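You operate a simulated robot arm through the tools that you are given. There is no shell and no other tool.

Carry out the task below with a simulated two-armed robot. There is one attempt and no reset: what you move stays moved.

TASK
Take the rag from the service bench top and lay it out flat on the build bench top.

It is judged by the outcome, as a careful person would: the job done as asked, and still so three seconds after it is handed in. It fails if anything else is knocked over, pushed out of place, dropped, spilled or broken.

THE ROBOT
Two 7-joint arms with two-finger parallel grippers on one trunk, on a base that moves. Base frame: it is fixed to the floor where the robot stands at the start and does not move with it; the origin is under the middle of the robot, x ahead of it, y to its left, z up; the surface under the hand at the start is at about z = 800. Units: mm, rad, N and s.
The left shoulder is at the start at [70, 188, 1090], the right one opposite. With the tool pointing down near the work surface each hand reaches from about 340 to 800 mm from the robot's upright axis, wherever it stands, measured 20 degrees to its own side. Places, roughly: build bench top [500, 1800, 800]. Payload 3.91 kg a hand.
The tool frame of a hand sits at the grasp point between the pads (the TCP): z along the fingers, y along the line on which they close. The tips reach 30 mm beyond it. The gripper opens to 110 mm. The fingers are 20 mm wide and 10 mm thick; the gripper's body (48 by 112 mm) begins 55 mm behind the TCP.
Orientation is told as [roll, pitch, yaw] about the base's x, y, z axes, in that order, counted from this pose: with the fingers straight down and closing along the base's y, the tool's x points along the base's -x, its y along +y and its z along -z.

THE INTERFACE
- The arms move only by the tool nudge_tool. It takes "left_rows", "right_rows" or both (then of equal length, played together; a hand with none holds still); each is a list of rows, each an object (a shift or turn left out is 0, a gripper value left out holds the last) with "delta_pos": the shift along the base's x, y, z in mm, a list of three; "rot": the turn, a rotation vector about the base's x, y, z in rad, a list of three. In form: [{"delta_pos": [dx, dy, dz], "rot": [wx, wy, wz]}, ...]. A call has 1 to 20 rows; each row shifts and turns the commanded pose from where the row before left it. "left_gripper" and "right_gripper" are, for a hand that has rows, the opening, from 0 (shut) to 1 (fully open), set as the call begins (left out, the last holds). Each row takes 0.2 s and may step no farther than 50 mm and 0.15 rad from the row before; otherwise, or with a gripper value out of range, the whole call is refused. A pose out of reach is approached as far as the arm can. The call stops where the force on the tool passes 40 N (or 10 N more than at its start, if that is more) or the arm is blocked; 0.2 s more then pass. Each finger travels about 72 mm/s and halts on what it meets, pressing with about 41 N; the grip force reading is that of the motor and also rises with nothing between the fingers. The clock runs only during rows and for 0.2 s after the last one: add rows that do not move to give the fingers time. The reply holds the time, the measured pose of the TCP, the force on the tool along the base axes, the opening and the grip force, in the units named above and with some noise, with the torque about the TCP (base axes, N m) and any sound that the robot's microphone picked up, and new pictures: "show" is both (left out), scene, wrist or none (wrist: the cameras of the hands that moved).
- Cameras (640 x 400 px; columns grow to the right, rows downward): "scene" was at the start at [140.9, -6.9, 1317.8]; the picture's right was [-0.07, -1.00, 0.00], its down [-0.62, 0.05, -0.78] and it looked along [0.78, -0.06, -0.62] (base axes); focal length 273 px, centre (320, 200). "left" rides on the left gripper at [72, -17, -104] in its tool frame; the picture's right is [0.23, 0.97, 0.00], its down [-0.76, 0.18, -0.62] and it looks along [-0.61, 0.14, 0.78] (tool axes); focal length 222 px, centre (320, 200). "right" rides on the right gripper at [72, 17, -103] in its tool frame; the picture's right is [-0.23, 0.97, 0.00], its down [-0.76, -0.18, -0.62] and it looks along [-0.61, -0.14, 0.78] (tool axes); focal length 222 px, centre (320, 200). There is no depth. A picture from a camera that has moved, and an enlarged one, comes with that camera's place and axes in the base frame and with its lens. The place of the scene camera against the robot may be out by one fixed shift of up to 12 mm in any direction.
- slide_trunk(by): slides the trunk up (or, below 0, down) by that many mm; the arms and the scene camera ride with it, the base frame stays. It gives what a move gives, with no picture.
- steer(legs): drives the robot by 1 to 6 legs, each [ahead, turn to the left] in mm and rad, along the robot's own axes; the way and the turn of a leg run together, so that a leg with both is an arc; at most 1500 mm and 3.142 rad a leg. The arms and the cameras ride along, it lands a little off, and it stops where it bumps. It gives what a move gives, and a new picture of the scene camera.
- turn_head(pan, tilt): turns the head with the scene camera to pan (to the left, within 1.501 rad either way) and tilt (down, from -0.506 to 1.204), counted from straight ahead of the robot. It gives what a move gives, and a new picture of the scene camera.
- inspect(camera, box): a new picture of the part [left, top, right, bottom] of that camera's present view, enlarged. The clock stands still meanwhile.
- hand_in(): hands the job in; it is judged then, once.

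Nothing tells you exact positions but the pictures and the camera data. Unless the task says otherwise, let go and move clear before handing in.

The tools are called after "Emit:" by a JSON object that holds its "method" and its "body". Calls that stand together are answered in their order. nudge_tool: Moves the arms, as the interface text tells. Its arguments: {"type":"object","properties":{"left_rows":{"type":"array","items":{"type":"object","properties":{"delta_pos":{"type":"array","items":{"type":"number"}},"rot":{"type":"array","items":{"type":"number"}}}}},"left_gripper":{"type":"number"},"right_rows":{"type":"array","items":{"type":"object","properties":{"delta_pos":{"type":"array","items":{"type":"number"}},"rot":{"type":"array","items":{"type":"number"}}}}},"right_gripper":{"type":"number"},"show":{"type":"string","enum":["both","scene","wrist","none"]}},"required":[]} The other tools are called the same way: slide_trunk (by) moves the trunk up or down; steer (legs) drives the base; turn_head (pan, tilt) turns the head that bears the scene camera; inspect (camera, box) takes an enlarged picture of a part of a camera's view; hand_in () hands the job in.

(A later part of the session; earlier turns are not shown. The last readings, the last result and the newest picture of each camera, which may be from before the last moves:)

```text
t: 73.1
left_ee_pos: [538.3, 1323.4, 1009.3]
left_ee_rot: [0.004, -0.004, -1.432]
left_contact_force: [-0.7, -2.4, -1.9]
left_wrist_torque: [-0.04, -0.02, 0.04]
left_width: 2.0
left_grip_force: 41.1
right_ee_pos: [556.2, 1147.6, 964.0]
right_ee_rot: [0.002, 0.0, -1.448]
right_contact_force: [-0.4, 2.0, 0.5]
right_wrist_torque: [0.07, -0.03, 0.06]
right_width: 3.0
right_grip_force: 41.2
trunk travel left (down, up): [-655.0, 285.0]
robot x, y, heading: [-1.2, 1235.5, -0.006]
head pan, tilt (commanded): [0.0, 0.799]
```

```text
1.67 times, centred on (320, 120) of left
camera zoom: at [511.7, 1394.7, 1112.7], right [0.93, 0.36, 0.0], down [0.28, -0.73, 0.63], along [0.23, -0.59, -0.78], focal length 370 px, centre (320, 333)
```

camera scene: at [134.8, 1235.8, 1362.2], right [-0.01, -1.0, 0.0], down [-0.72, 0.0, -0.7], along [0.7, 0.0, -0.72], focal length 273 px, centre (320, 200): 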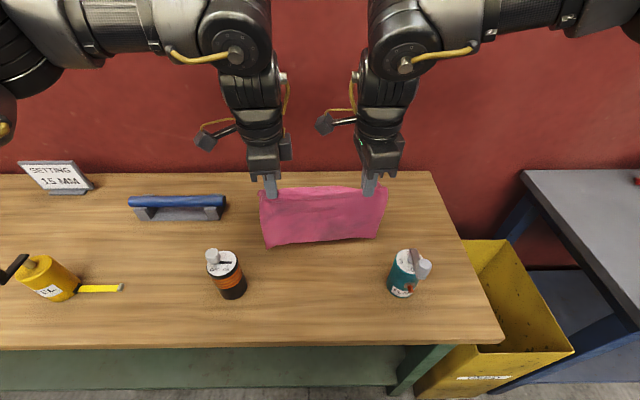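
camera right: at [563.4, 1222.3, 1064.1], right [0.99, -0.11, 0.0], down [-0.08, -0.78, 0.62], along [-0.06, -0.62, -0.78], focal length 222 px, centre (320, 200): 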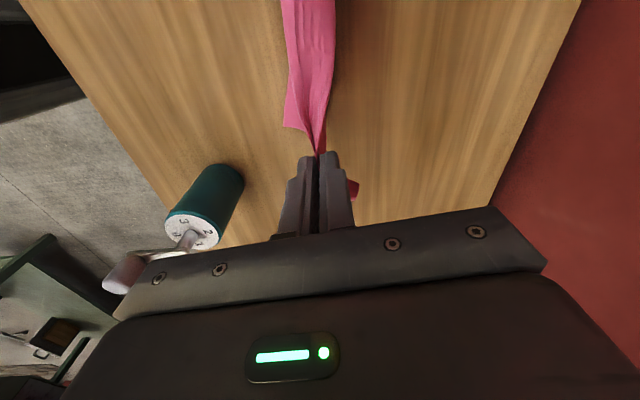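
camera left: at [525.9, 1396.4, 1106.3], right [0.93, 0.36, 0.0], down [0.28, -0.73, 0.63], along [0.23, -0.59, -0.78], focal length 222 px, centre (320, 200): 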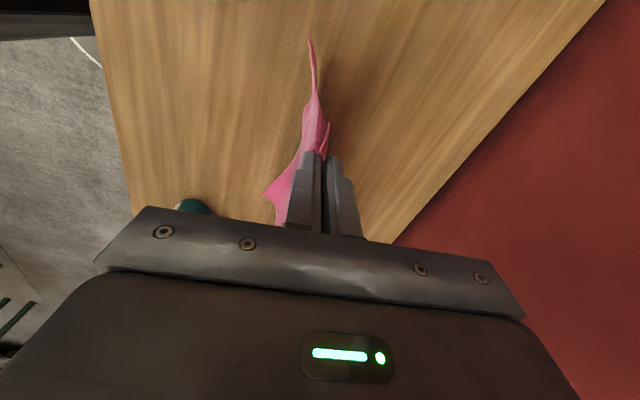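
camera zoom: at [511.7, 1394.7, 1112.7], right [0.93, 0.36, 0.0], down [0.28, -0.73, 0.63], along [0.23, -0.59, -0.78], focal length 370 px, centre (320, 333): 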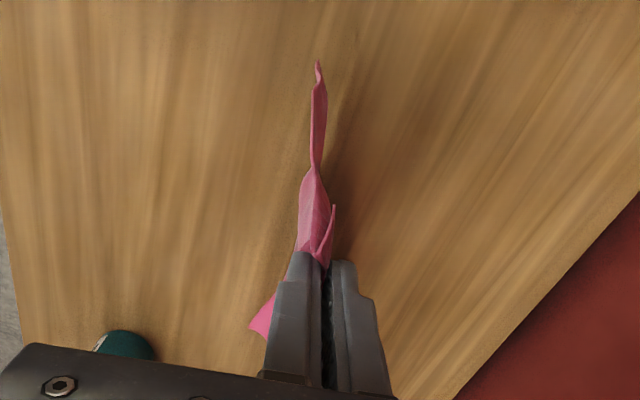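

By triangulating with the wrist camera, the left hem corner is actually about 40 mm above the table and the right one is touching. I'll lower the left hand, moving slightly forward so the hem trails correctly.

Emit:
{"method": "nudge_tool", "body": {"left_rows": [{"delta_pos": [1, 0.5, -10]}, {"delta_pos": [2, 0.5, -10]}, {"delta_pos": [3, 0.5, -10]}, {"delta_pos": [3, 0.5, -6]}, {"delta_pos": [0, 0, 0]}], "right_rows": [{"delta_pos": [0, -0.5, 0]}, {"delta_pos": [0, -0.5, 0]}, {"delta_pos": [0, -0.5, 0]}, {"delta_pos": [0, -0.5, 0]}, {"delta_pos": [0, 0, 0]}], "show": "none"}}

Emit:
{"method": "inspect", "body": {"camera": "scene", "box": [200, 130, 440, 280]}}

Emit:
{"method": "inspect", "body": {"camera": "left", "box": [160, 0, 480, 240]}}

```text
t: 74.3
left_ee_pos: [548.4, 1326.8, 972.9]
left_ee_rot: [0.005, -0.005, -1.432]
left_contact_force: [-0.1, -0.1, -0.6]
left_wrist_torque: [-0.01, 0.01, 0.06]
left_width: 2.6
left_grip_force: 41.0
right_ee_pos: [555.0, 1145.1, 963.5]
right_ee_rot: [0.004, 0.004, -1.451]
right_contact_force: [-0.1, 0.1, -0.4]
right_wrist_torque: [0.01, -0.04, 0.06]
right_width: 2.8
right_grip_force: 41.1
trunk travel left (down, up): [-655.0, 285.0]
robot x, y, heading: [3.0, 1237.2, -0.005]
head pan, tilt (commanded): [0.0, 0.799]
```

```text
2.67 times, centred on (320, 205) of scene
camera zoom: at [134.8, 1235.7, 1362.2], right [-0.01, -1.0, 0.0], down [-0.72, 0.0, -0.7], along [0.7, 0.0, -0.72], focal length 729 px, centre (320, 187)
```

zoom: 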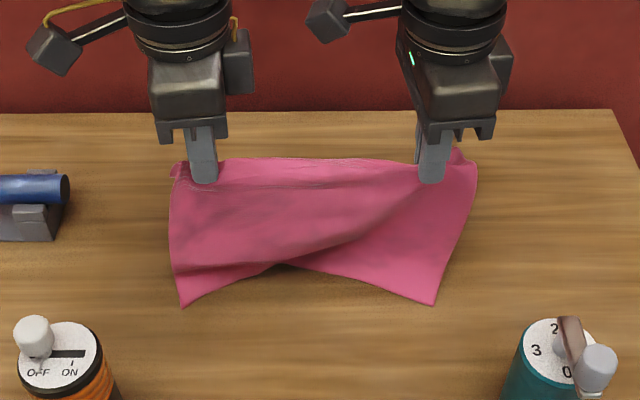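

```text
1.67 times, centred on (320, 120) of left
camera zoom: at [520.8, 1396.7, 1076.1], right [0.93, 0.36, 0.0], down [0.28, -0.73, 0.63], along [0.23, -0.59, -0.78], focal length 370 px, centre (320, 333)
```

zoom: 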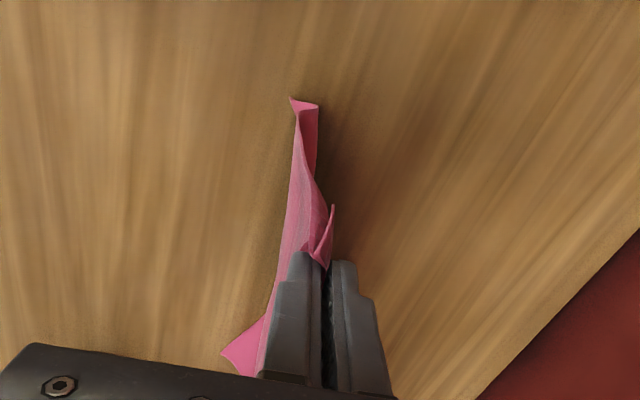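

Both hem corners are now on the wood at x≈520–535. I'll continue the 45° lay with both hands, then drag forward to pull out the slack.

Emit:
{"method": "nudge_tool", "body": {"left_rows": [{"delta_pos": [14, 0, -12]}, {"delta_pos": [14, 0, -12]}, {"delta_pos": [14, 0, -13]}, {"delta_pos": [14, 0, -13]}, {"delta_pos": [0, 0, 0]}], "right_rows": [{"delta_pos": [11, 0, -11]}, {"delta_pos": [11, 0, -11]}, {"delta_pos": [11, 0, -12]}, {"delta_pos": [11, 0, -12]}, {"delta_pos": [0, 0, 0]}], "show": "none"}}

Emit:
{"method": "inspect", "body": {"camera": "scene", "box": [200, 130, 440, 280]}}

Emit:
{"method": "inspect", "body": {"camera": "left", "box": [160, 0, 480, 240]}}

```text
t: 75.5
left_ee_pos: [603.4, 1326.1, 921.6]
left_ee_rot: [0.007, -0.006, -1.433]
left_contact_force: [0.2, 0.0, 0.3]
left_wrist_torque: [0.04, -0.04, 0.05]
left_width: 2.6
left_grip_force: 41.0
right_ee_pos: [599.3, 1144.8, 918.7]
right_ee_rot: [0.004, 0.0, -1.45]
right_contact_force: [-0.9, 0.5, -1.0]
right_wrist_torque: [0.0, -0.04, 0.06]
right_width: 2.8
right_grip_force: 40.8
trunk travel left (down, up): [-655.0, 285.0]
robot x, y, heading: [-3.6, 1237.6, -0.006]
head pan, tilt (commanded): [0.0, 0.799]
```

```text
2.67 times, centred on (320, 205) of scene
camera zoom: at [133.9, 1235.8, 1362.3], right [-0.01, -1.0, 0.0], down [-0.72, 0.0, -0.7], along [0.7, 0.0, -0.72], focal length 729 px, centre (320, 187)
```

zoom: 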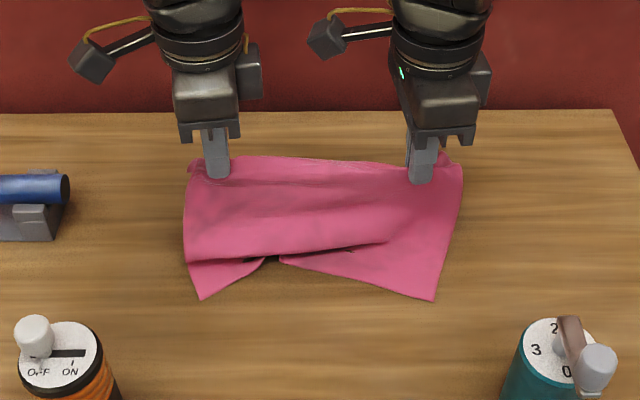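

```text
1.67 times, centred on (320, 120) of left
camera zoom: at [576.5, 1396.4, 1025.9], right [0.93, 0.36, 0.0], down [0.28, -0.73, 0.63], along [0.23, -0.59, -0.78], focal length 370 px, centre (320, 333)
```

zoom: 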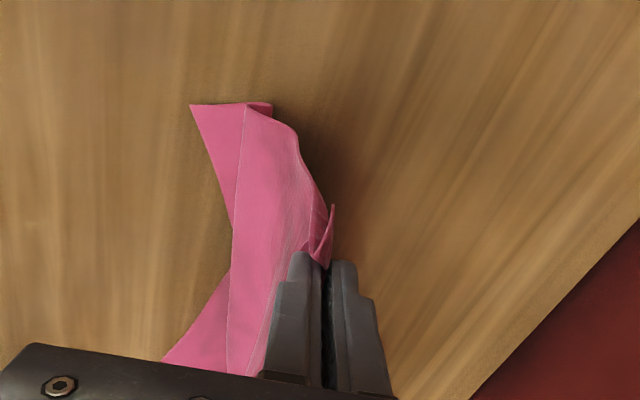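

A belly of slack is forming over the hem, so I need to keep tension by moving forward faster than down. I'll lift the rag clear again, move back, and redo it that way.

Emit:
{"method": "nudge_tool", "body": {"left_rows": [{"delta_pos": [0, 0, 20]}, {"delta_pos": [0, 0, 20]}, {"delta_pos": [0, 0, 20]}, {"delta_pos": [0, 0, 20]}, {"delta_pos": [-10, 0, 20]}, {"delta_pos": [-15, 0, 20]}, {"delta_pos": [-20, 0, 10]}, {"delta_pos": [-20, 0, 0]}, {"delta_pos": [-20, 0, 0]}, {"delta_pos": [-18, 0, 0]}, {"delta_pos": [0, 0, 0]}, {"delta_pos": [0, 0, 0]}], "right_rows": [{"delta_pos": [0, 0, 20]}, {"delta_pos": [0, 0, 20]}, {"delta_pos": [0, 0, 20]}, {"delta_pos": [0, 0, 20]}, {"delta_pos": [-10, 0, 20]}, {"delta_pos": [-15, 0, 13]}, {"delta_pos": [-20, 0, 0]}, {"delta_pos": [-20, 0, 0]}, {"delta_pos": [-20, 0, 0]}, {"delta_pos": [-18, 0, 0]}, {"delta_pos": [0, 0, 0]}, {"delta_pos": [0, 0, 0]}], "show": "both"}}

Emit:
{"method": "inspect", "body": {"camera": "scene", "box": [200, 130, 440, 280]}}

Emit:
{"method": "inspect", "body": {"camera": "left", "box": [160, 0, 480, 240]}}

```text
t: 78.1
left_ee_pos: [499.2, 1325.5, 1053.2]
left_ee_rot: [0.003, -0.005, -1.434]
left_contact_force: [0.1, -1.1, -0.4]
left_wrist_torque: [-0.03, -0.01, 0.01]
left_width: 2.7
left_grip_force: 41.0
right_ee_pos: [497.0, 1144.7, 1031.7]
right_ee_rot: [0.001, 0.001, -1.449]
right_contact_force: [1.4, 1.2, 0.6]
right_wrist_torque: [0.01, -0.01, 0.04]
right_width: 2.8
right_grip_force: 41.0
trunk travel left (down, up): [-655.0, 285.0]
robot x, y, heading: [-2.1, 1234.3, -0.003]
head pan, tilt (commanded): [0.0, 0.799]
camera scene: at [134.8, 1235.7, 1362.2], right [-0.01, -1.0, 0.0], down [-0.72, 0.0, -0.7], along [0.7, 0.0, -0.72], focal length 273 px, centre (320, 200)
camera right: at [504.6, 1220.3, 1134.7], right [0.99, -0.11, 0.0], down [-0.08, -0.78, 0.62], along [-0.06, -0.62, -0.78], focal length 222 px, centre (320, 200)
camera left: at [473.2, 1396.2, 1156.7], right [0.93, 0.36, 0.0], down [0.28, -0.73, 0.63], along [0.23, -0.59, -0.78], focal length 222 px, centre (320, 200)
```

scene: 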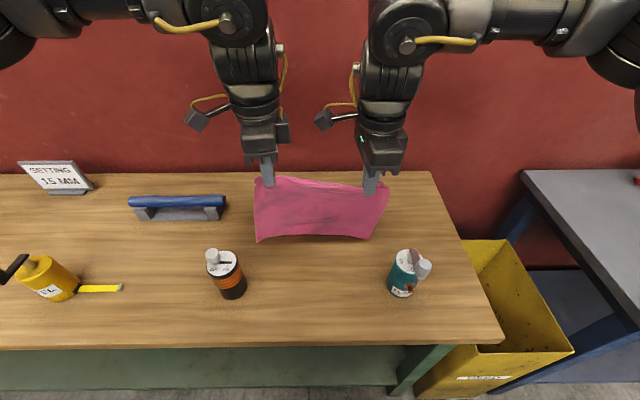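
right: 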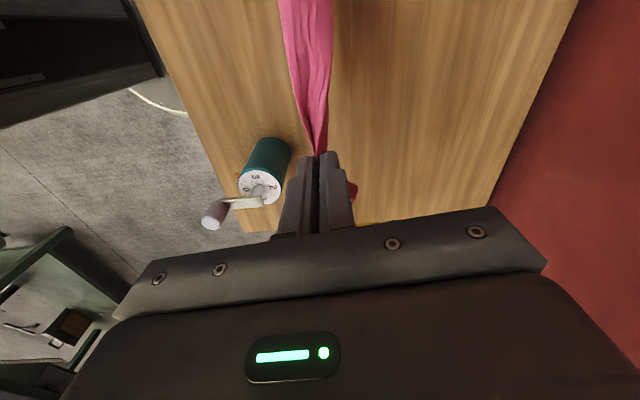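
left: 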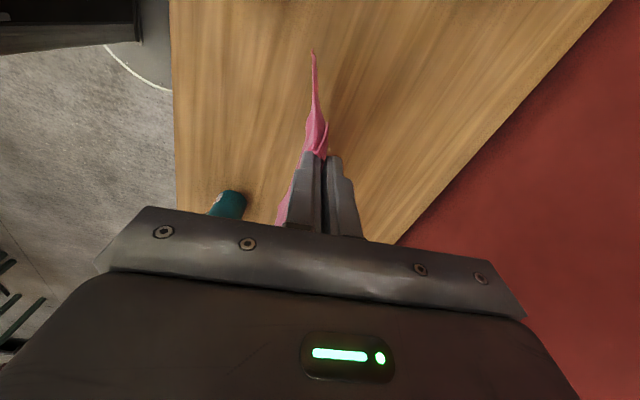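

```text
2.67 times, centred on (320, 205) of scene
camera zoom: at [134.8, 1235.7, 1362.2], right [-0.01, -1.0, 0.0], down [-0.72, 0.0, -0.7], along [0.7, 0.0, -0.72], focal length 729 px, centre (320, 187)
```

zoom: 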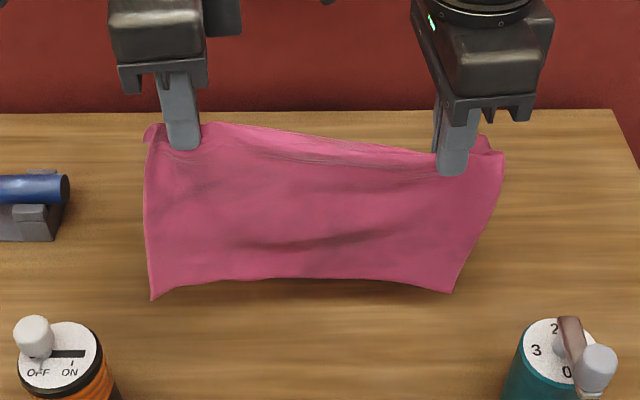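

```text
1.67 times, centred on (320, 120) of left
camera zoom: at [473.2, 1396.2, 1156.7], right [0.93, 0.36, 0.0], down [0.28, -0.73, 0.63], along [0.23, -0.59, -0.78], focal length 370 px, centre (320, 333)
```

zoom: 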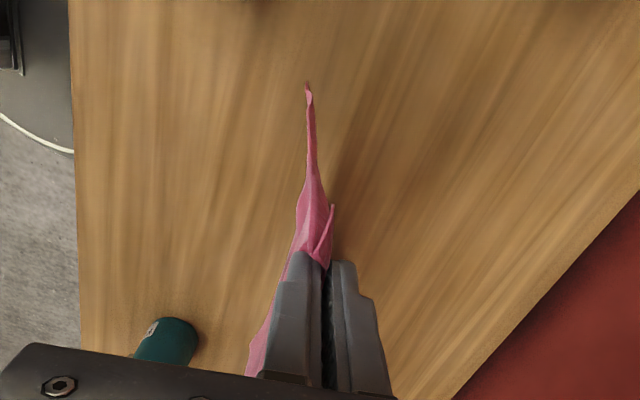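

The sheet is clean again. Now I'll lower it to contact, then sweep forward about twice as fast as down, so the hem trails and stays taut.

Emit:
{"method": "nudge_tool", "body": {"left_rows": [{"delta_pos": [4, 0, -15]}, {"delta_pos": [4, 0, -15]}, {"delta_pos": [4, 0, -15]}, {"delta_pos": [4, 0, -15]}, {"delta_pos": [6, 0, -13]}, {"delta_pos": [16, 0, -8]}, {"delta_pos": [16, 0, -8]}, {"delta_pos": [16, 0, -8]}, {"delta_pos": [0, 0, 0]}], "right_rows": [{"delta_pos": [4, 0, -15]}, {"delta_pos": [4, 0, -15]}, {"delta_pos": [4, 0, -15]}, {"delta_pos": [4, 0, -15]}, {"delta_pos": [6, 0, -13]}, {"delta_pos": [15, 0, -7]}, {"delta_pos": [15, 0, -7]}, {"delta_pos": [15, 0, -7]}, {"delta_pos": [0, 0, 0]}], "show": "none"}}

Emit:
{"method": "inspect", "body": {"camera": "scene", "box": [200, 130, 440, 280]}}

Emit:
{"method": "inspect", "body": {"camera": "left", "box": [160, 0, 480, 240]}}

```text
t: 80.1
left_ee_pos: [570.4, 1324.2, 955.6]
left_ee_rot: [0.005, -0.006, -1.433]
left_contact_force: [-0.1, -0.9, 0.3]
left_wrist_torque: [0.01, 0.0, 0.02]
left_width: 2.4
left_grip_force: 41.3
right_ee_pos: [562.6, 1145.6, 937.4]
right_ee_rot: [0.004, 0.001, -1.449]
right_contact_force: [-1.1, 0.4, 1.0]
right_wrist_torque: [-0.01, -0.01, 0.06]
right_width: 2.5
right_grip_force: 40.9
trunk travel left (down, up): [-655.0, 285.0]
robot x, y, heading: [-4.1, 1235.4, 0.002]
head pan, tilt (commanded): [0.0, 0.799]
```

```text
2.67 times, centred on (320, 205) of scene
camera zoom: at [134.3, 1235.8, 1362.3], right [-0.01, -1.0, 0.0], down [-0.72, 0.0, -0.7], along [0.7, 0.0, -0.72], focal length 729 px, centre (320, 187)
```

zoom: 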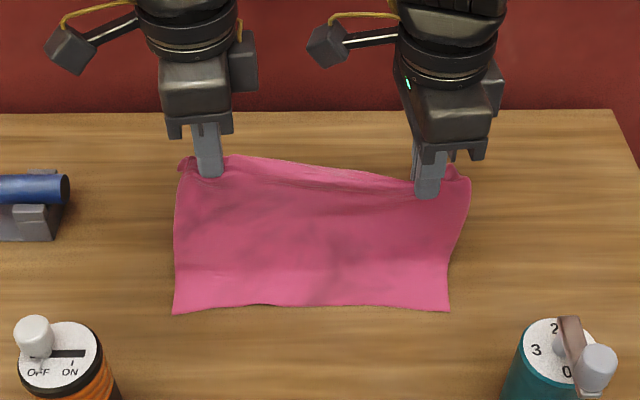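

```text
1.67 times, centred on (320, 120) of left
camera zoom: at [543.8, 1396.1, 1059.5], right [0.93, 0.36, 0.0], down [0.28, -0.73, 0.63], along [0.23, -0.59, -0.78], focal length 370 px, centre (320, 333)
```

zoom: 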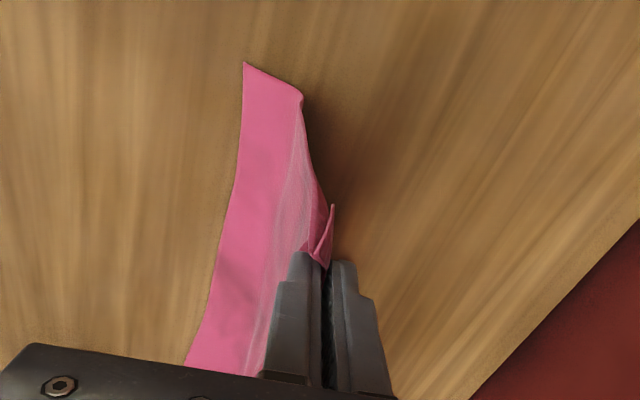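

The hem is now straight at x≈520, y 1118–1370, and a flat band is down. Continuing the sweep at roughly 45°.

Emit:
{"method": "nudge_tool", "body": {"left_rows": [{"delta_pos": [13, 0, -11]}, {"delta_pos": [13, 0, -12]}, {"delta_pos": [13, 0, -12]}, {"delta_pos": [13, 0, -12]}, {"delta_pos": [13, 0, -12]}, {"delta_pos": [0, 0, 0]}], "right_rows": [{"delta_pos": [12, 0, -10]}, {"delta_pos": [12, 0, -10]}, {"delta_pos": [12, 0, -10]}, {"delta_pos": [12, 0, -10]}, {"delta_pos": [12, 0, -10]}, {"delta_pos": [0, 0, 0]}], "show": "none"}}

Emit:
{"method": "inspect", "body": {"camera": "scene", "box": [200, 130, 440, 280]}}

Emit:
{"method": "inspect", "body": {"camera": "left", "box": [160, 0, 480, 240]}}

```text
t: 81.5
left_ee_pos: [636.7, 1325.7, 897.0]
left_ee_rot: [0.005, -0.005, -1.432]
left_contact_force: [-0.4, 0.0, 0.7]
left_wrist_torque: [0.0, -0.03, 0.04]
left_width: 2.1
left_grip_force: 41.0
right_ee_pos: [623.2, 1144.9, 886.8]
right_ee_rot: [0.003, 0.004, -1.448]
right_contact_force: [-0.8, 0.2, -0.6]
right_wrist_torque: [-0.02, 0.03, 0.06]
right_width: 2.6
right_grip_force: 41.0
trunk travel left (down, up): [-655.0, 285.0]
robot x, y, heading: [-0.9, 1238.9, -0.006]
head pan, tilt (commanded): [0.0, 0.799]
```

```text
2.67 times, centred on (320, 205) of scene
camera zoom: at [134.4, 1235.8, 1362.3], right [-0.01, -1.0, 0.0], down [-0.72, 0.0, -0.7], along [0.7, 0.0, -0.72], focal length 729 px, centre (320, 187)
```

zoom: 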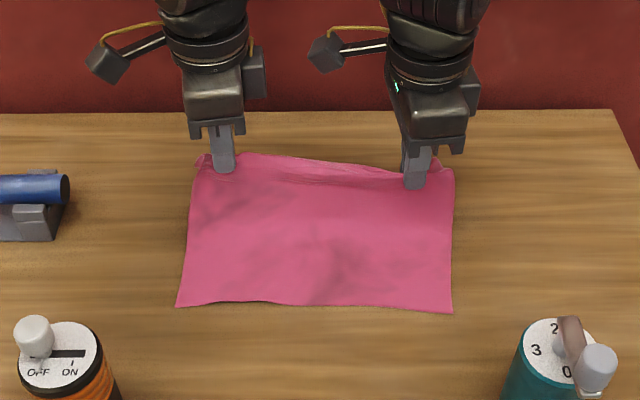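

```text
1.67 times, centred on (320, 120) of left
camera zoom: at [609.1, 1396.1, 1000.6], right [0.93, 0.36, 0.0], down [0.28, -0.73, 0.63], along [0.23, -0.59, -0.78], focal length 370 px, centre (320, 333)
```

zoom: 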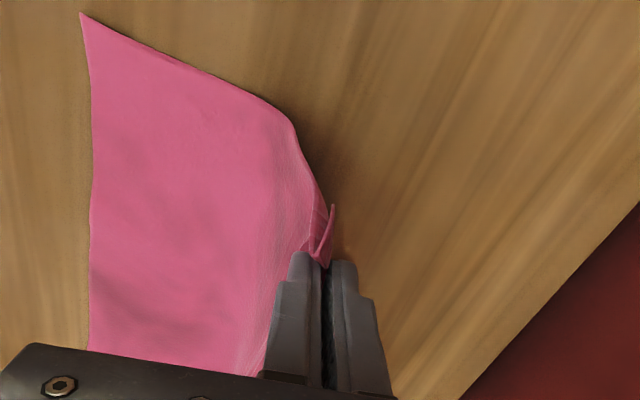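

The cloth is going down flat. Continuing the final part of the sweep.

Emit:
{"method": "nudge_tool", "body": {"left_rows": [{"delta_pos": [13, 0, -12]}, {"delta_pos": [13, 0, -12]}, {"delta_pos": [13, 0, -12]}, {"delta_pos": [12, 0, -12]}, {"delta_pos": [10, 0, -10]}, {"delta_pos": [0, 0, 0]}], "right_rows": [{"delta_pos": [11, 0, -10]}, {"delta_pos": [11, 0, -10]}, {"delta_pos": [11, 0, -10]}, {"delta_pos": [11, 0, -10]}, {"delta_pos": [9, 0, -9]}, {"delta_pos": [0, 0, 0]}], "show": "none"}}

Emit:
{"method": "inspect", "body": {"camera": "scene", "box": [200, 130, 440, 280]}}

Emit:
{"method": "inspect", "body": {"camera": "left", "box": [100, 0, 500, 250]}}

Emit:
{"method": "inspect", "body": {"camera": "right", "box": [100, 0, 500, 250]}}

```text
t: 82.9
left_ee_pos: [690.9, 1323.9, 841.0]
left_ee_rot: [0.004, -0.005, -1.43]
left_contact_force: [-0.2, 0.3, -0.7]
left_wrist_torque: [-0.02, 0.0, 0.03]
left_width: 2.2
left_grip_force: 41.1
left hand out of reach, approached as far as the arm can: row 5
right_ee_pos: [677.7, 1144.9, 837.7]
right_ee_rot: [0.003, 0.001, -1.449]
right_contact_force: [0.4, 0.8, 0.3]
right_wrist_torque: [0.01, -0.01, 0.07]
right_width: 2.8
right_grip_force: 40.5
trunk travel left (down, up): [-655.0, 285.0]
robot x, y, heading: [-0.0, 1237.1, -0.007]
head pan, tilt (commanded): [0.0, 0.799]
```

```text
2.67 times, centred on (320, 205) of scene
camera zoom: at [134.8, 1235.4, 1362.2], right [-0.01, -1.0, 0.0], down [-0.72, 0.0, -0.7], along [0.7, 0.0, -0.72], focal length 729 px, centre (320, 187)
```

zoom: 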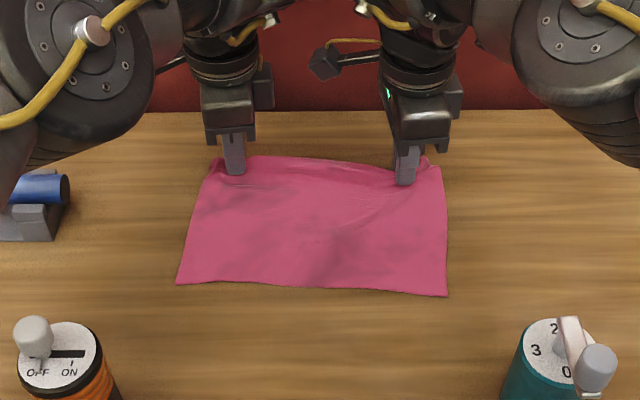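

```text
1.60 times, centred on (300, 125) of left
camera zoom: at [663.9, 1393.9, 943.7], right [0.93, 0.36, 0.0], down [0.28, -0.73, 0.63], along [0.23, -0.59, -0.78], focal length 355 px, centre (352, 320)
```

zoom: 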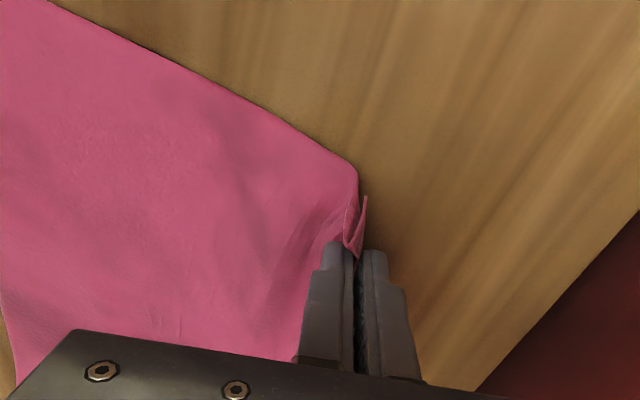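

```text
1.60 times, centred on (300, 125) of right
camera zoom: at [684.5, 1219.9, 941.2], right [0.99, -0.11, 0.0], down [-0.08, -0.78, 0.62], along [-0.07, -0.62, -0.78], focal length 355 px, centre (352, 320)
```

zoom: 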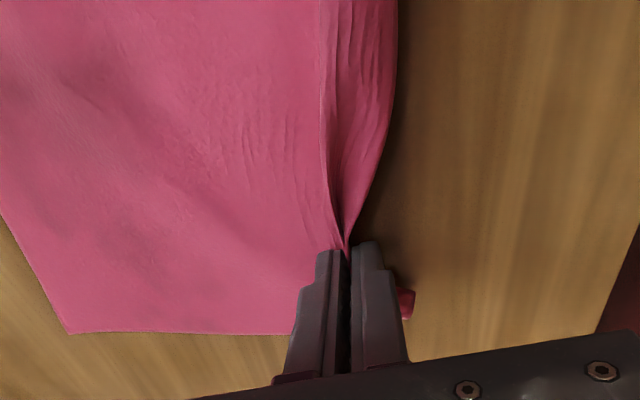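

The rag is fully down and taut, with only the pinched far edge still up between the fingers. I'll lower the tips to the table with a small trunk move before opening.

Emit:
{"method": "slide_trunk", "body": {"by": -6}}

```text
t: 83.4
left_ee_pos: [691.0, 1323.3, 834.0]
left_ee_rot: [0.005, -0.005, -1.433]
left_contact_force: [-0.2, 0.1, 0.6]
left_wrist_torque: [0.0, -0.04, 0.01]
left_width: 2.4
left_grip_force: 41.3
right_ee_pos: [677.2, 1145.0, 832.1]
right_ee_rot: [0.002, 0.003, -1.449]
right_contact_force: [-0.1, -0.6, 1.4]
right_wrist_torque: [0.0, -0.04, 0.07]
right_width: 2.5
right_grip_force: 41.0
trunk travel left (down, up): [-649.0, 291.0]
robot x, y, heading: [-0.1, 1235.5, -0.005]
head pan, tilt (commanded): [0.0, 0.799]
```

Tips are at the table. I'll open both grippers part way to let the pinched edge fall.

Emit:
{"method": "nudge_tool", "body": {"left_rows": [{"delta_pos": [0, 0, 0]}, {"delta_pos": [0, 0, 0]}, {"delta_pos": [0, 0, 0]}], "right_rows": [{"delta_pos": [0, 0, 1]}, {"delta_pos": [0, 0, 0]}, {"delta_pos": [0, 0, 0]}], "left_gripper": 0.3, "right_gripper": 0.3}}

Emit:
{"method": "inspect", "body": {"camera": "scene", "box": [200, 130, 440, 280]}}

```text
t: 84.2
left_ee_pos: [691.3, 1323.6, 833.8]
left_ee_rot: [0.004, -0.006, -1.432]
left_contact_force: [0.3, 1.2, 0.6]
left_wrist_torque: [-0.04, -0.01, 0.0]
left_width: 33.2
left_grip_force: 0.1
right_ee_pos: [675.9, 1144.1, 833.0]
right_ee_rot: [0.0, 0.002, -1.449]
right_contact_force: [0.2, 1.0, -0.3]
right_wrist_torque: [-0.02, 0.02, 0.01]
right_width: 33.1
right_grip_force: 0.1
trunk travel left (down, up): [-649.0, 291.0]
robot x, y, heading: [-3.7, 1238.0, -0.004]
head pan, tilt (commanded): [0.0, 0.799]
camera scene: at [135.1, 1235.7, 1356.2], right [-0.01, -1.0, 0.0], down [-0.72, 0.0, -0.7], along [0.7, 0.0, -0.72], focal length 273 px, centre (320, 200)
camera right: at [684.7, 1219.7, 936.4], right [0.99, -0.11, 0.0], down [-0.08, -0.78, 0.62], along [-0.07, -0.62, -0.78], focal length 222 px, centre (320, 200)
camera left: at [664.0, 1394.2, 937.4], right [0.93, 0.36, 0.0], down [0.28, -0.73, 0.63], along [0.23, -0.59, -0.78], focal length 222 px, centre (320, 200)
```

scene: 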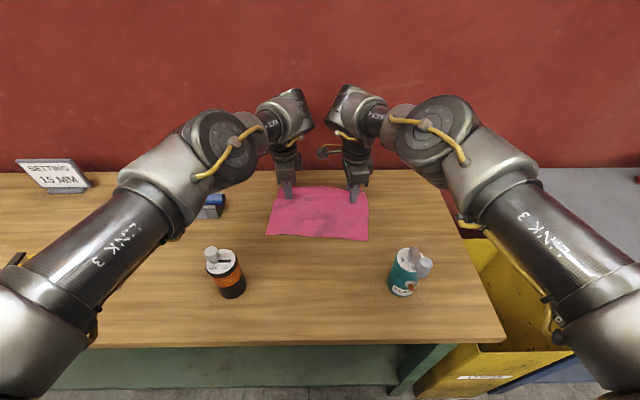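
right: 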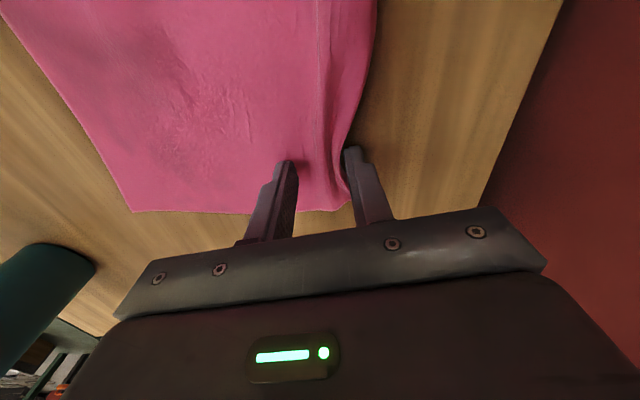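
left: 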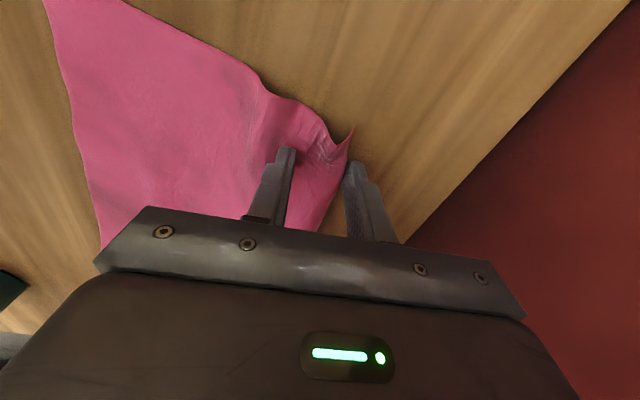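

```text
2.67 times, centred on (320, 205) of scene
camera zoom: at [135.1, 1235.7, 1356.2], right [-0.01, -1.0, 0.0], down [-0.72, 0.0, -0.7], along [0.7, 0.0, -0.72], focal length 729 px, centre (320, 187)
```

zoom: 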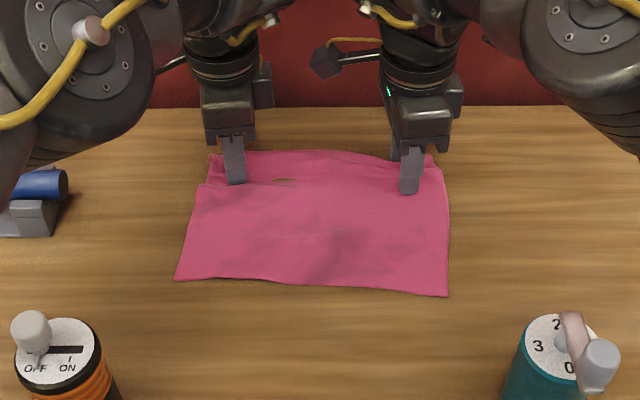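

The edge has been released and is mostly down, with some wrinkles near the far edge. I'll open a bit more and lift clear to see the true state.

Emit:
{"method": "nudge_tool", "body": {"left_rows": [{"delta_pos": [0, 0, 0]}, {"delta_pos": [0, 0, 3]}, {"delta_pos": [-2, 0, 10]}, {"delta_pos": [-3, 0, 20]}, {"delta_pos": [-5, 0, 30]}, {"delta_pos": [-5, 0, 30]}], "right_rows": [{"delta_pos": [0, 0, 0]}, {"delta_pos": [0, 0, 3]}, {"delta_pos": [-2, 0, 10]}, {"delta_pos": [-3, 0, 20]}, {"delta_pos": [-5, 0, 30]}, {"delta_pos": [-5, 0, 30]}], "left_gripper": 0.5, "right_gripper": 0.5}}

Emit:
{"method": "inspect", "body": {"camera": "scene", "box": [200, 130, 440, 280]}}

```text
t: 85.6
left_ee_pos: [672.8, 1323.2, 927.3]
left_ee_rot: [0.006, -0.005, -1.432]
left_contact_force: [0.5, -0.3, 0.1]
left_wrist_torque: [0.0, -0.05, 0.02]
left_width: 55.0
left_grip_force: 0.0
right_ee_pos: [658.4, 1145.7, 925.7]
right_ee_rot: [0.003, 0.002, -1.449]
right_contact_force: [-0.1, 0.0, 0.1]
right_wrist_torque: [0.0, 0.03, 0.0]
right_width: 54.8
right_grip_force: 0.0
trunk travel left (down, up): [-649.0, 291.0]
robot x, y, heading: [-0.9, 1237.1, -0.002]
head pan, tilt (commanded): [0.0, 0.799]
camera scene: at [133.0, 1235.9, 1356.3], right [-0.01, -1.0, 0.0], down [-0.72, 0.0, -0.7], along [0.7, 0.0, -0.72], focal length 273 px, centre (320, 200)
camera right: at [667.2, 1220.1, 1030.5], right [0.99, -0.11, 0.0], down [-0.09, -0.78, 0.62], along [-0.06, -0.62, -0.78], focal length 222 px, centre (320, 200)
camera left: at [646.2, 1393.8, 1031.5], right [0.93, 0.36, 0.0], down [0.28, -0.73, 0.63], along [0.23, -0.59, -0.78], focal length 222 px, centre (320, 200)
```

scene: 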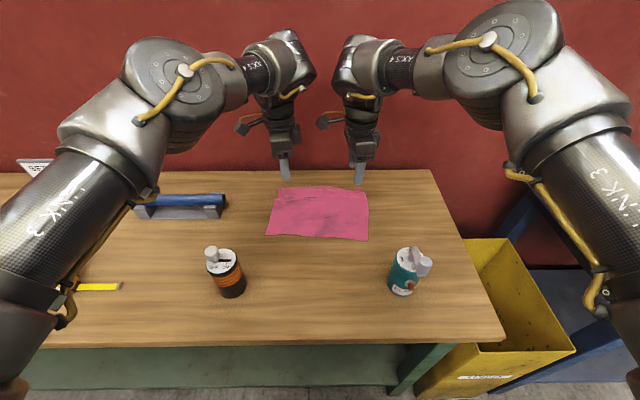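
right: 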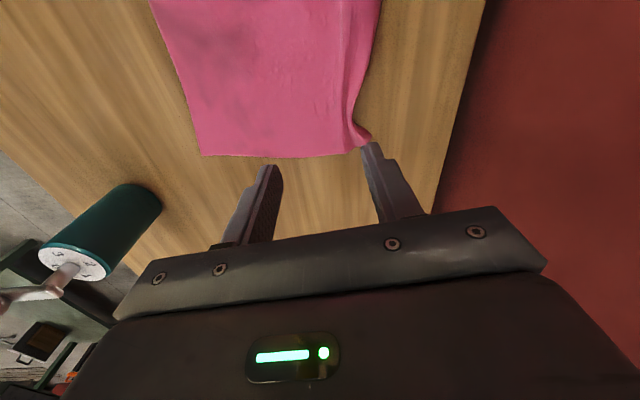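
left: 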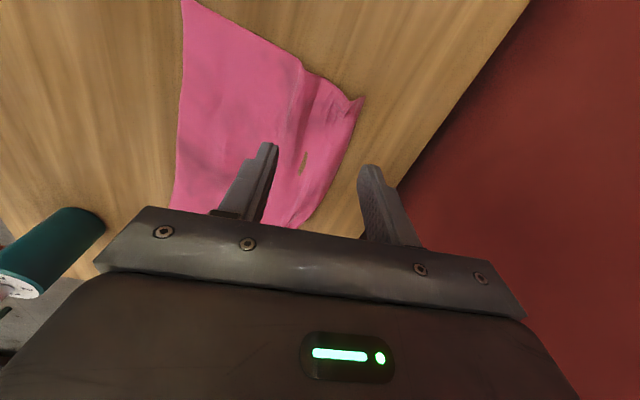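

```text
2.67 times, centred on (320, 205) of scene
camera zoom: at [133.0, 1235.9, 1356.3], right [-0.01, -1.0, 0.0], down [-0.72, 0.0, -0.7], along [0.7, 0.0, -0.72], focal length 729 px, centre (320, 187)
```

zoom: 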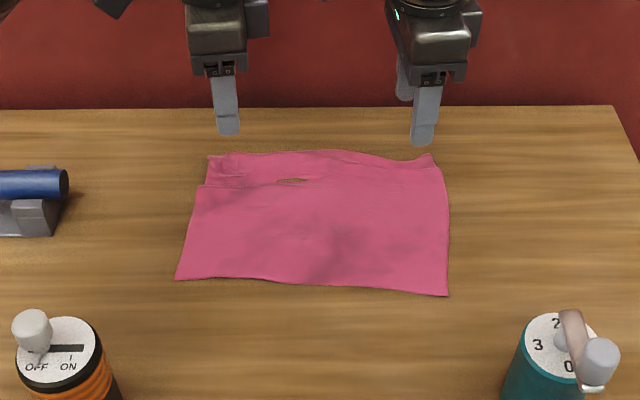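

Emit:
{"method": "inspect", "body": {"camera": "left", "box": [150, 0, 400, 230]}}

Emit:
{"method": "inspect", "body": {"camera": "scene", "box": [255, 175, 385, 250]}}

Emit:
{"method": "inspect", "body": {"camera": "right", "box": [140, 0, 420, 175]}}

```text
1.74 times, centred on (275, 115) of left
camera zoom: at [646.2, 1393.8, 1031.5], right [0.93, 0.36, 0.0], down [0.28, -0.73, 0.63], along [0.23, -0.59, -0.78], focal length 386 px, centre (398, 348)
```

zoom: 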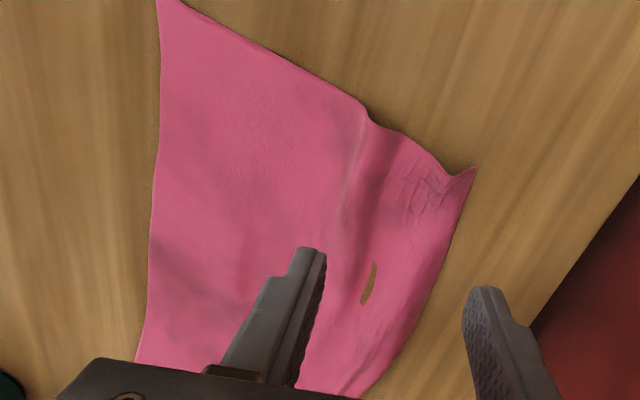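

```text
4.92 times, centred on (320, 212) of scene
camera zoom: at [133.0, 1235.9, 1356.3], right [-0.01, -1.0, 0.0], down [-0.72, 0.0, -0.7], along [0.7, 0.0, -0.72], focal length 1346 px, centre (320, 138)
```

zoom: 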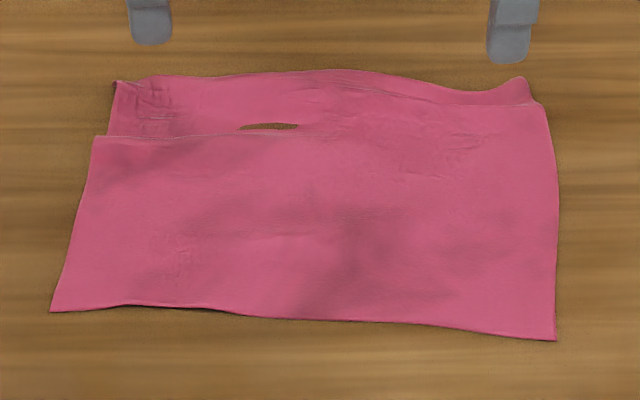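

```text
2.29 times, centred on (280, 88) of right
camera zoom: at [667.2, 1220.1, 1030.5], right [0.99, -0.11, 0.0], down [-0.09, -0.78, 0.62], along [-0.06, -0.62, -0.78], focal length 508 px, centre (411, 457)
```

zoom: 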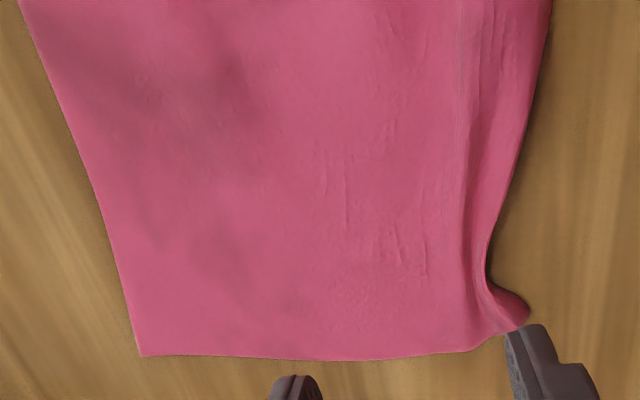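

The rag is mostly flat, apart from a pleat along the far-left strip and a curled far-right corner. I'll try to pull it flat by pressing closed fingertips on the near corners and dragging gently toward me, starting from above those corners.

Emit:
{"method": "nudge_tool", "body": {"left_rows": [{"delta_pos": [-34, 10, 0]}, {"delta_pos": [-34, 10, 0]}, {"delta_pos": [-33, 9, 0]}, {"delta_pos": [0, 0, -30]}, {"delta_pos": [0, 0, -30]}], "right_rows": [{"delta_pos": [-35, -2, 0]}, {"delta_pos": [-35, -2, 0]}, {"delta_pos": [-34, -2, 0]}, {"delta_pos": [0, 0, -30]}, {"delta_pos": [0, 0, -30]}], "left_gripper": 0.0, "right_gripper": 0.0}}

Emit:
{"method": "inspect", "body": {"camera": "scene", "box": [200, 130, 440, 280]}}

```text
t: 86.8
left_ee_pos: [575.3, 1353.2, 866.0]
left_ee_rot: [0.003, -0.004, -1.432]
left_contact_force: [0.1, 0.1, 0.2]
left_wrist_torque: [0.02, 0.02, 0.02]
left_width: 0.0
left_grip_force: 37.5
right_ee_pos: [557.6, 1139.2, 865.1]
right_ee_rot: [0.002, 0.001, -1.447]
right_contact_force: [-0.4, -0.2, 0.8]
right_wrist_torque: [0.02, 0.02, -0.03]
right_width: 0.0
right_grip_force: 37.2
trunk travel left (down, up): [-649.0, 291.0]
robot x, y, heading: [-0.9, 1239.2, -0.008]
head pan, tilt (commanded): [0.0, 0.799]
camera scene: at [136.4, 1235.7, 1356.1], right [-0.01, -1.0, 0.0], down [-0.72, 0.0, -0.7], along [0.7, 0.0, -0.72], focal length 273 px, centre (320, 200)
camera right: at [566.3, 1214.0, 968.0], right [0.99, -0.11, 0.0], down [-0.09, -0.78, 0.62], along [-0.07, -0.62, -0.78], focal length 222 px, centre (320, 200)
camera left: at [549.0, 1423.3, 969.9], right [0.93, 0.36, 0.0], down [0.28, -0.73, 0.63], along [0.23, -0.59, -0.78], focal length 222 px, centre (320, 200)
```

scene: 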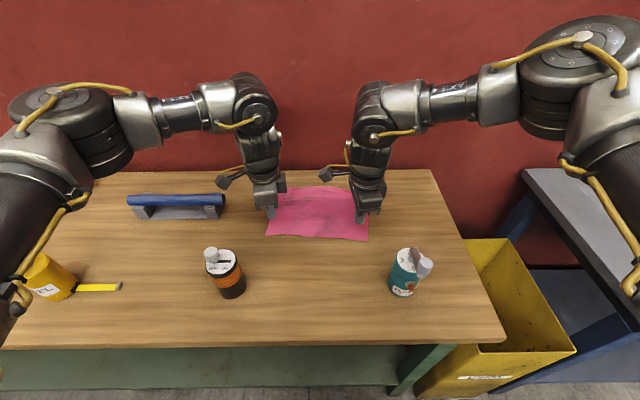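
right: 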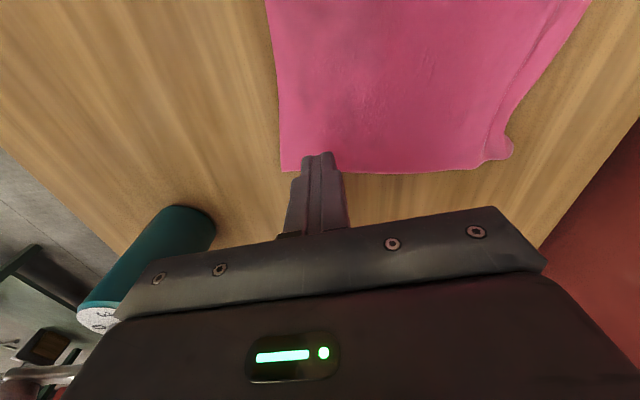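
left: 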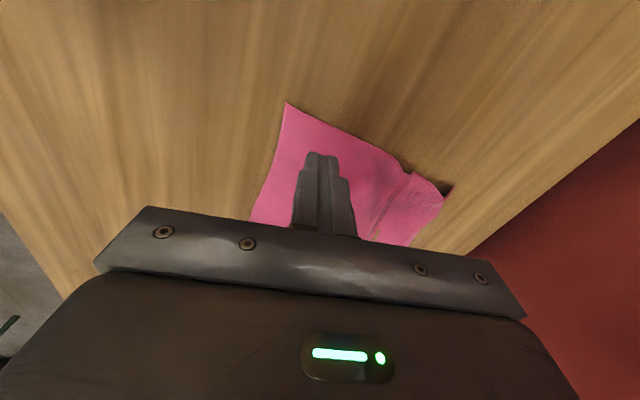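

```text
2.67 times, centred on (320, 205) of scene
camera zoom: at [136.4, 1235.7, 1356.1], right [-0.01, -1.0, 0.0], down [-0.72, 0.0, -0.7], along [0.7, 0.0, -0.72], focal length 729 px, centre (320, 187)
```

zoom: 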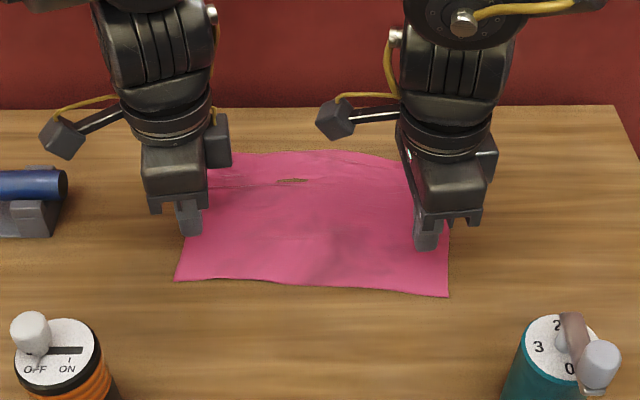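

By triangulation, the left edge is about 34 mm short because of the pleat, and the right edge is nearly full length. I'll press down lightly with both fingertips.

Emit:
{"method": "nudge_tool", "body": {"left_rows": [{"delta_pos": [-3, 3, -15]}, {"delta_pos": [0, 0, -14]}, {"delta_pos": [0, 0, -3]}, {"delta_pos": [0, 0, -2]}, {"delta_pos": [0, 0, -1]}], "right_rows": [{"delta_pos": [-3, 0, -15]}, {"delta_pos": [0, 0, -14]}, {"delta_pos": [0, 0, -3]}, {"delta_pos": [0, 0, -2]}, {"delta_pos": [0, 0, -1]}], "show": "none"}}

```text
t: 88.0
left_ee_pos: [571.7, 1356.1, 832.0]
left_ee_rot: [0.006, -0.005, -1.431]
left_contact_force: [0.8, 0.3, 0.8]
left_wrist_torque: [-0.01, 0.02, 0.0]
left_width: 0.0
left_grip_force: 37.5
right_ee_pos: [553.9, 1139.9, 831.8]
right_ee_rot: [0.003, 0.002, -1.449]
right_contact_force: [-1.1, -0.1, 9.0]
right_wrist_torque: [-0.02, 0.1, 0.0]
right_width: 0.2
right_grip_force: 37.8
trunk travel left (down, up): [-649.0, 291.0]
robot x, y, heading: [1.2, 1240.7, -0.006]
head pan, tilt (commanded): [0.0, 0.799]
```

Emit:
{"method": "nudge_tool", "body": {"left_rows": [{"delta_pos": [0, 0, -1]}, {"delta_pos": [0, 0, -1]}, {"delta_pos": [0, 0, 0]}], "show": "none"}}

```text
t: 88.8
left_ee_pos: [571.9, 1356.7, 830.9]
left_ee_rot: [0.009, -0.007, -1.434]
left_contact_force: [1.0, 0.5, 9.4]
left_wrist_torque: [0.08, -0.01, 0.03]
left_width: 0.0
left_grip_force: 37.9
right_ee_pos: [553.4, 1139.4, 832.2]
right_ee_rot: [0.003, 0.002, -1.448]
right_contact_force: [1.2, 1.3, 7.5]
right_wrist_torque: [-0.01, -0.05, 0.06]
right_width: 0.0
right_grip_force: 38.0
trunk travel left (down, up): [-649.0, 291.0]
robot x, y, heading: [-1.2, 1234.6, -0.003]
head pan, tilt (commanded): [0.0, 0.799]
```

Both are pressing at about 8–9 N. Dragging the left by 30 mm and the right by 12 mm toward me, slowly.

Emit:
{"method": "nudge_tool", "body": {"left_rows": [{"delta_pos": [-5, 0.5, 0]}, {"delta_pos": [-5, 0.5, 0]}, {"delta_pos": [-5, 0.5, 0]}, {"delta_pos": [-5, 0.5, 0]}, {"delta_pos": [-5, 0.5, 0]}, {"delta_pos": [-5, 0.5, 0]}], "right_rows": [{"delta_pos": [-2, 0, 0]}, {"delta_pos": [-2, 0, 0]}, {"delta_pos": [-2, 0, 0]}, {"delta_pos": [-2, 0, 0]}, {"delta_pos": [-2, 0, 0]}, {"delta_pos": [-2, 0, 0]}], "show": "wrist"}}

Emit:
{"method": "inspect", "body": {"camera": "scene", "box": [200, 130, 440, 280]}}

```text
t: 90.2
left_ee_pos: [540.6, 1357.4, 832.0]
left_ee_rot: [0.007, -0.006, -1.433]
left_contact_force: [4.4, -2.8, 20.4]
left_wrist_torque: [0.02, -0.09, -0.03]
left_width: 0.0
left_grip_force: 38.2
right_ee_pos: [541.4, 1138.3, 831.8]
right_ee_rot: [0.003, 0.001, -1.449]
right_contact_force: [1.5, 0.7, 5.9]
right_wrist_torque: [0.01, 0.0, 0.01]
right_width: 0.2
right_grip_force: 38.0
trunk travel left (down, up): [-649.0, 291.0]
robot x, y, heading: [-0.6, 1234.6, -0.008]
head pan, tilt (commanded): [0.0, 0.799]
camera right: at [548.8, 1213.9, 935.1], right [0.99, -0.11, 0.0], down [-0.09, -0.78, 0.62], along [-0.06, -0.62, -0.78], focal length 222 px, centre (320, 200)
camera left: at [513.5, 1428.9, 934.9], right [0.93, 0.36, 0.01], down [0.28, -0.73, 0.63], along [0.23, -0.59, -0.78], focal length 222 px, centre (320, 200)
```

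right: 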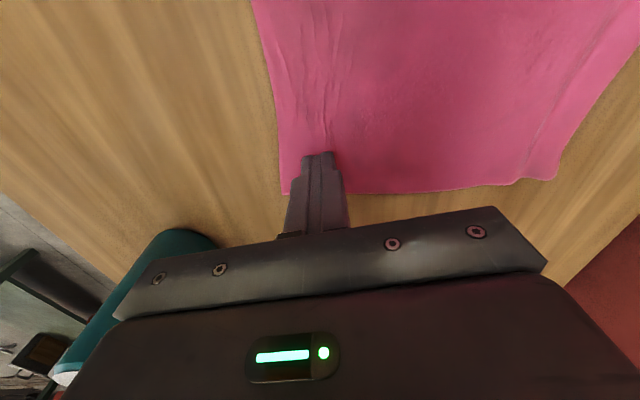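
left: 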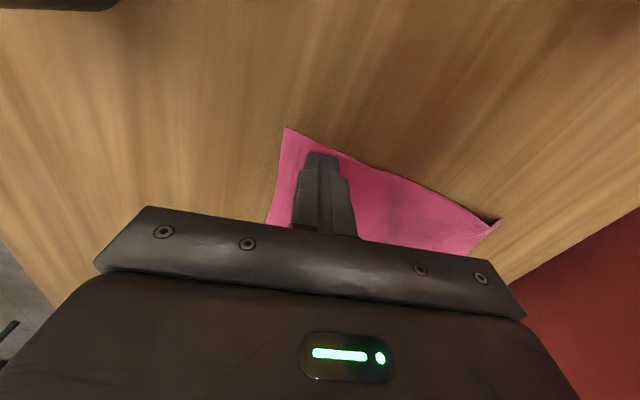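

```text
2.67 times, centred on (320, 205) of scene
camera zoom: at [132.9, 1235.2, 1356.5], right [-0.01, -1.0, 0.0], down [-0.72, 0.0, -0.7], along [0.7, 0.0, -0.72], focal length 729 px, centre (320, 187)
```

zoom: 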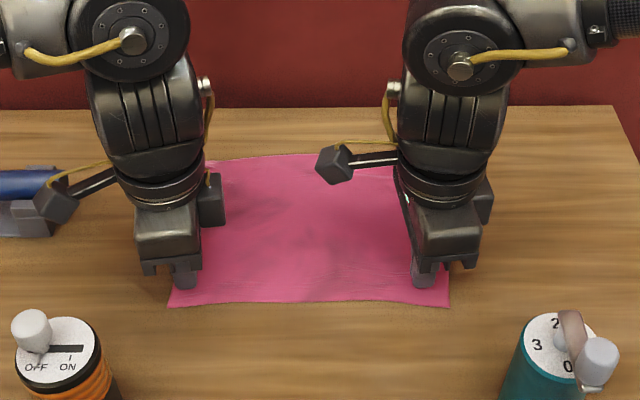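

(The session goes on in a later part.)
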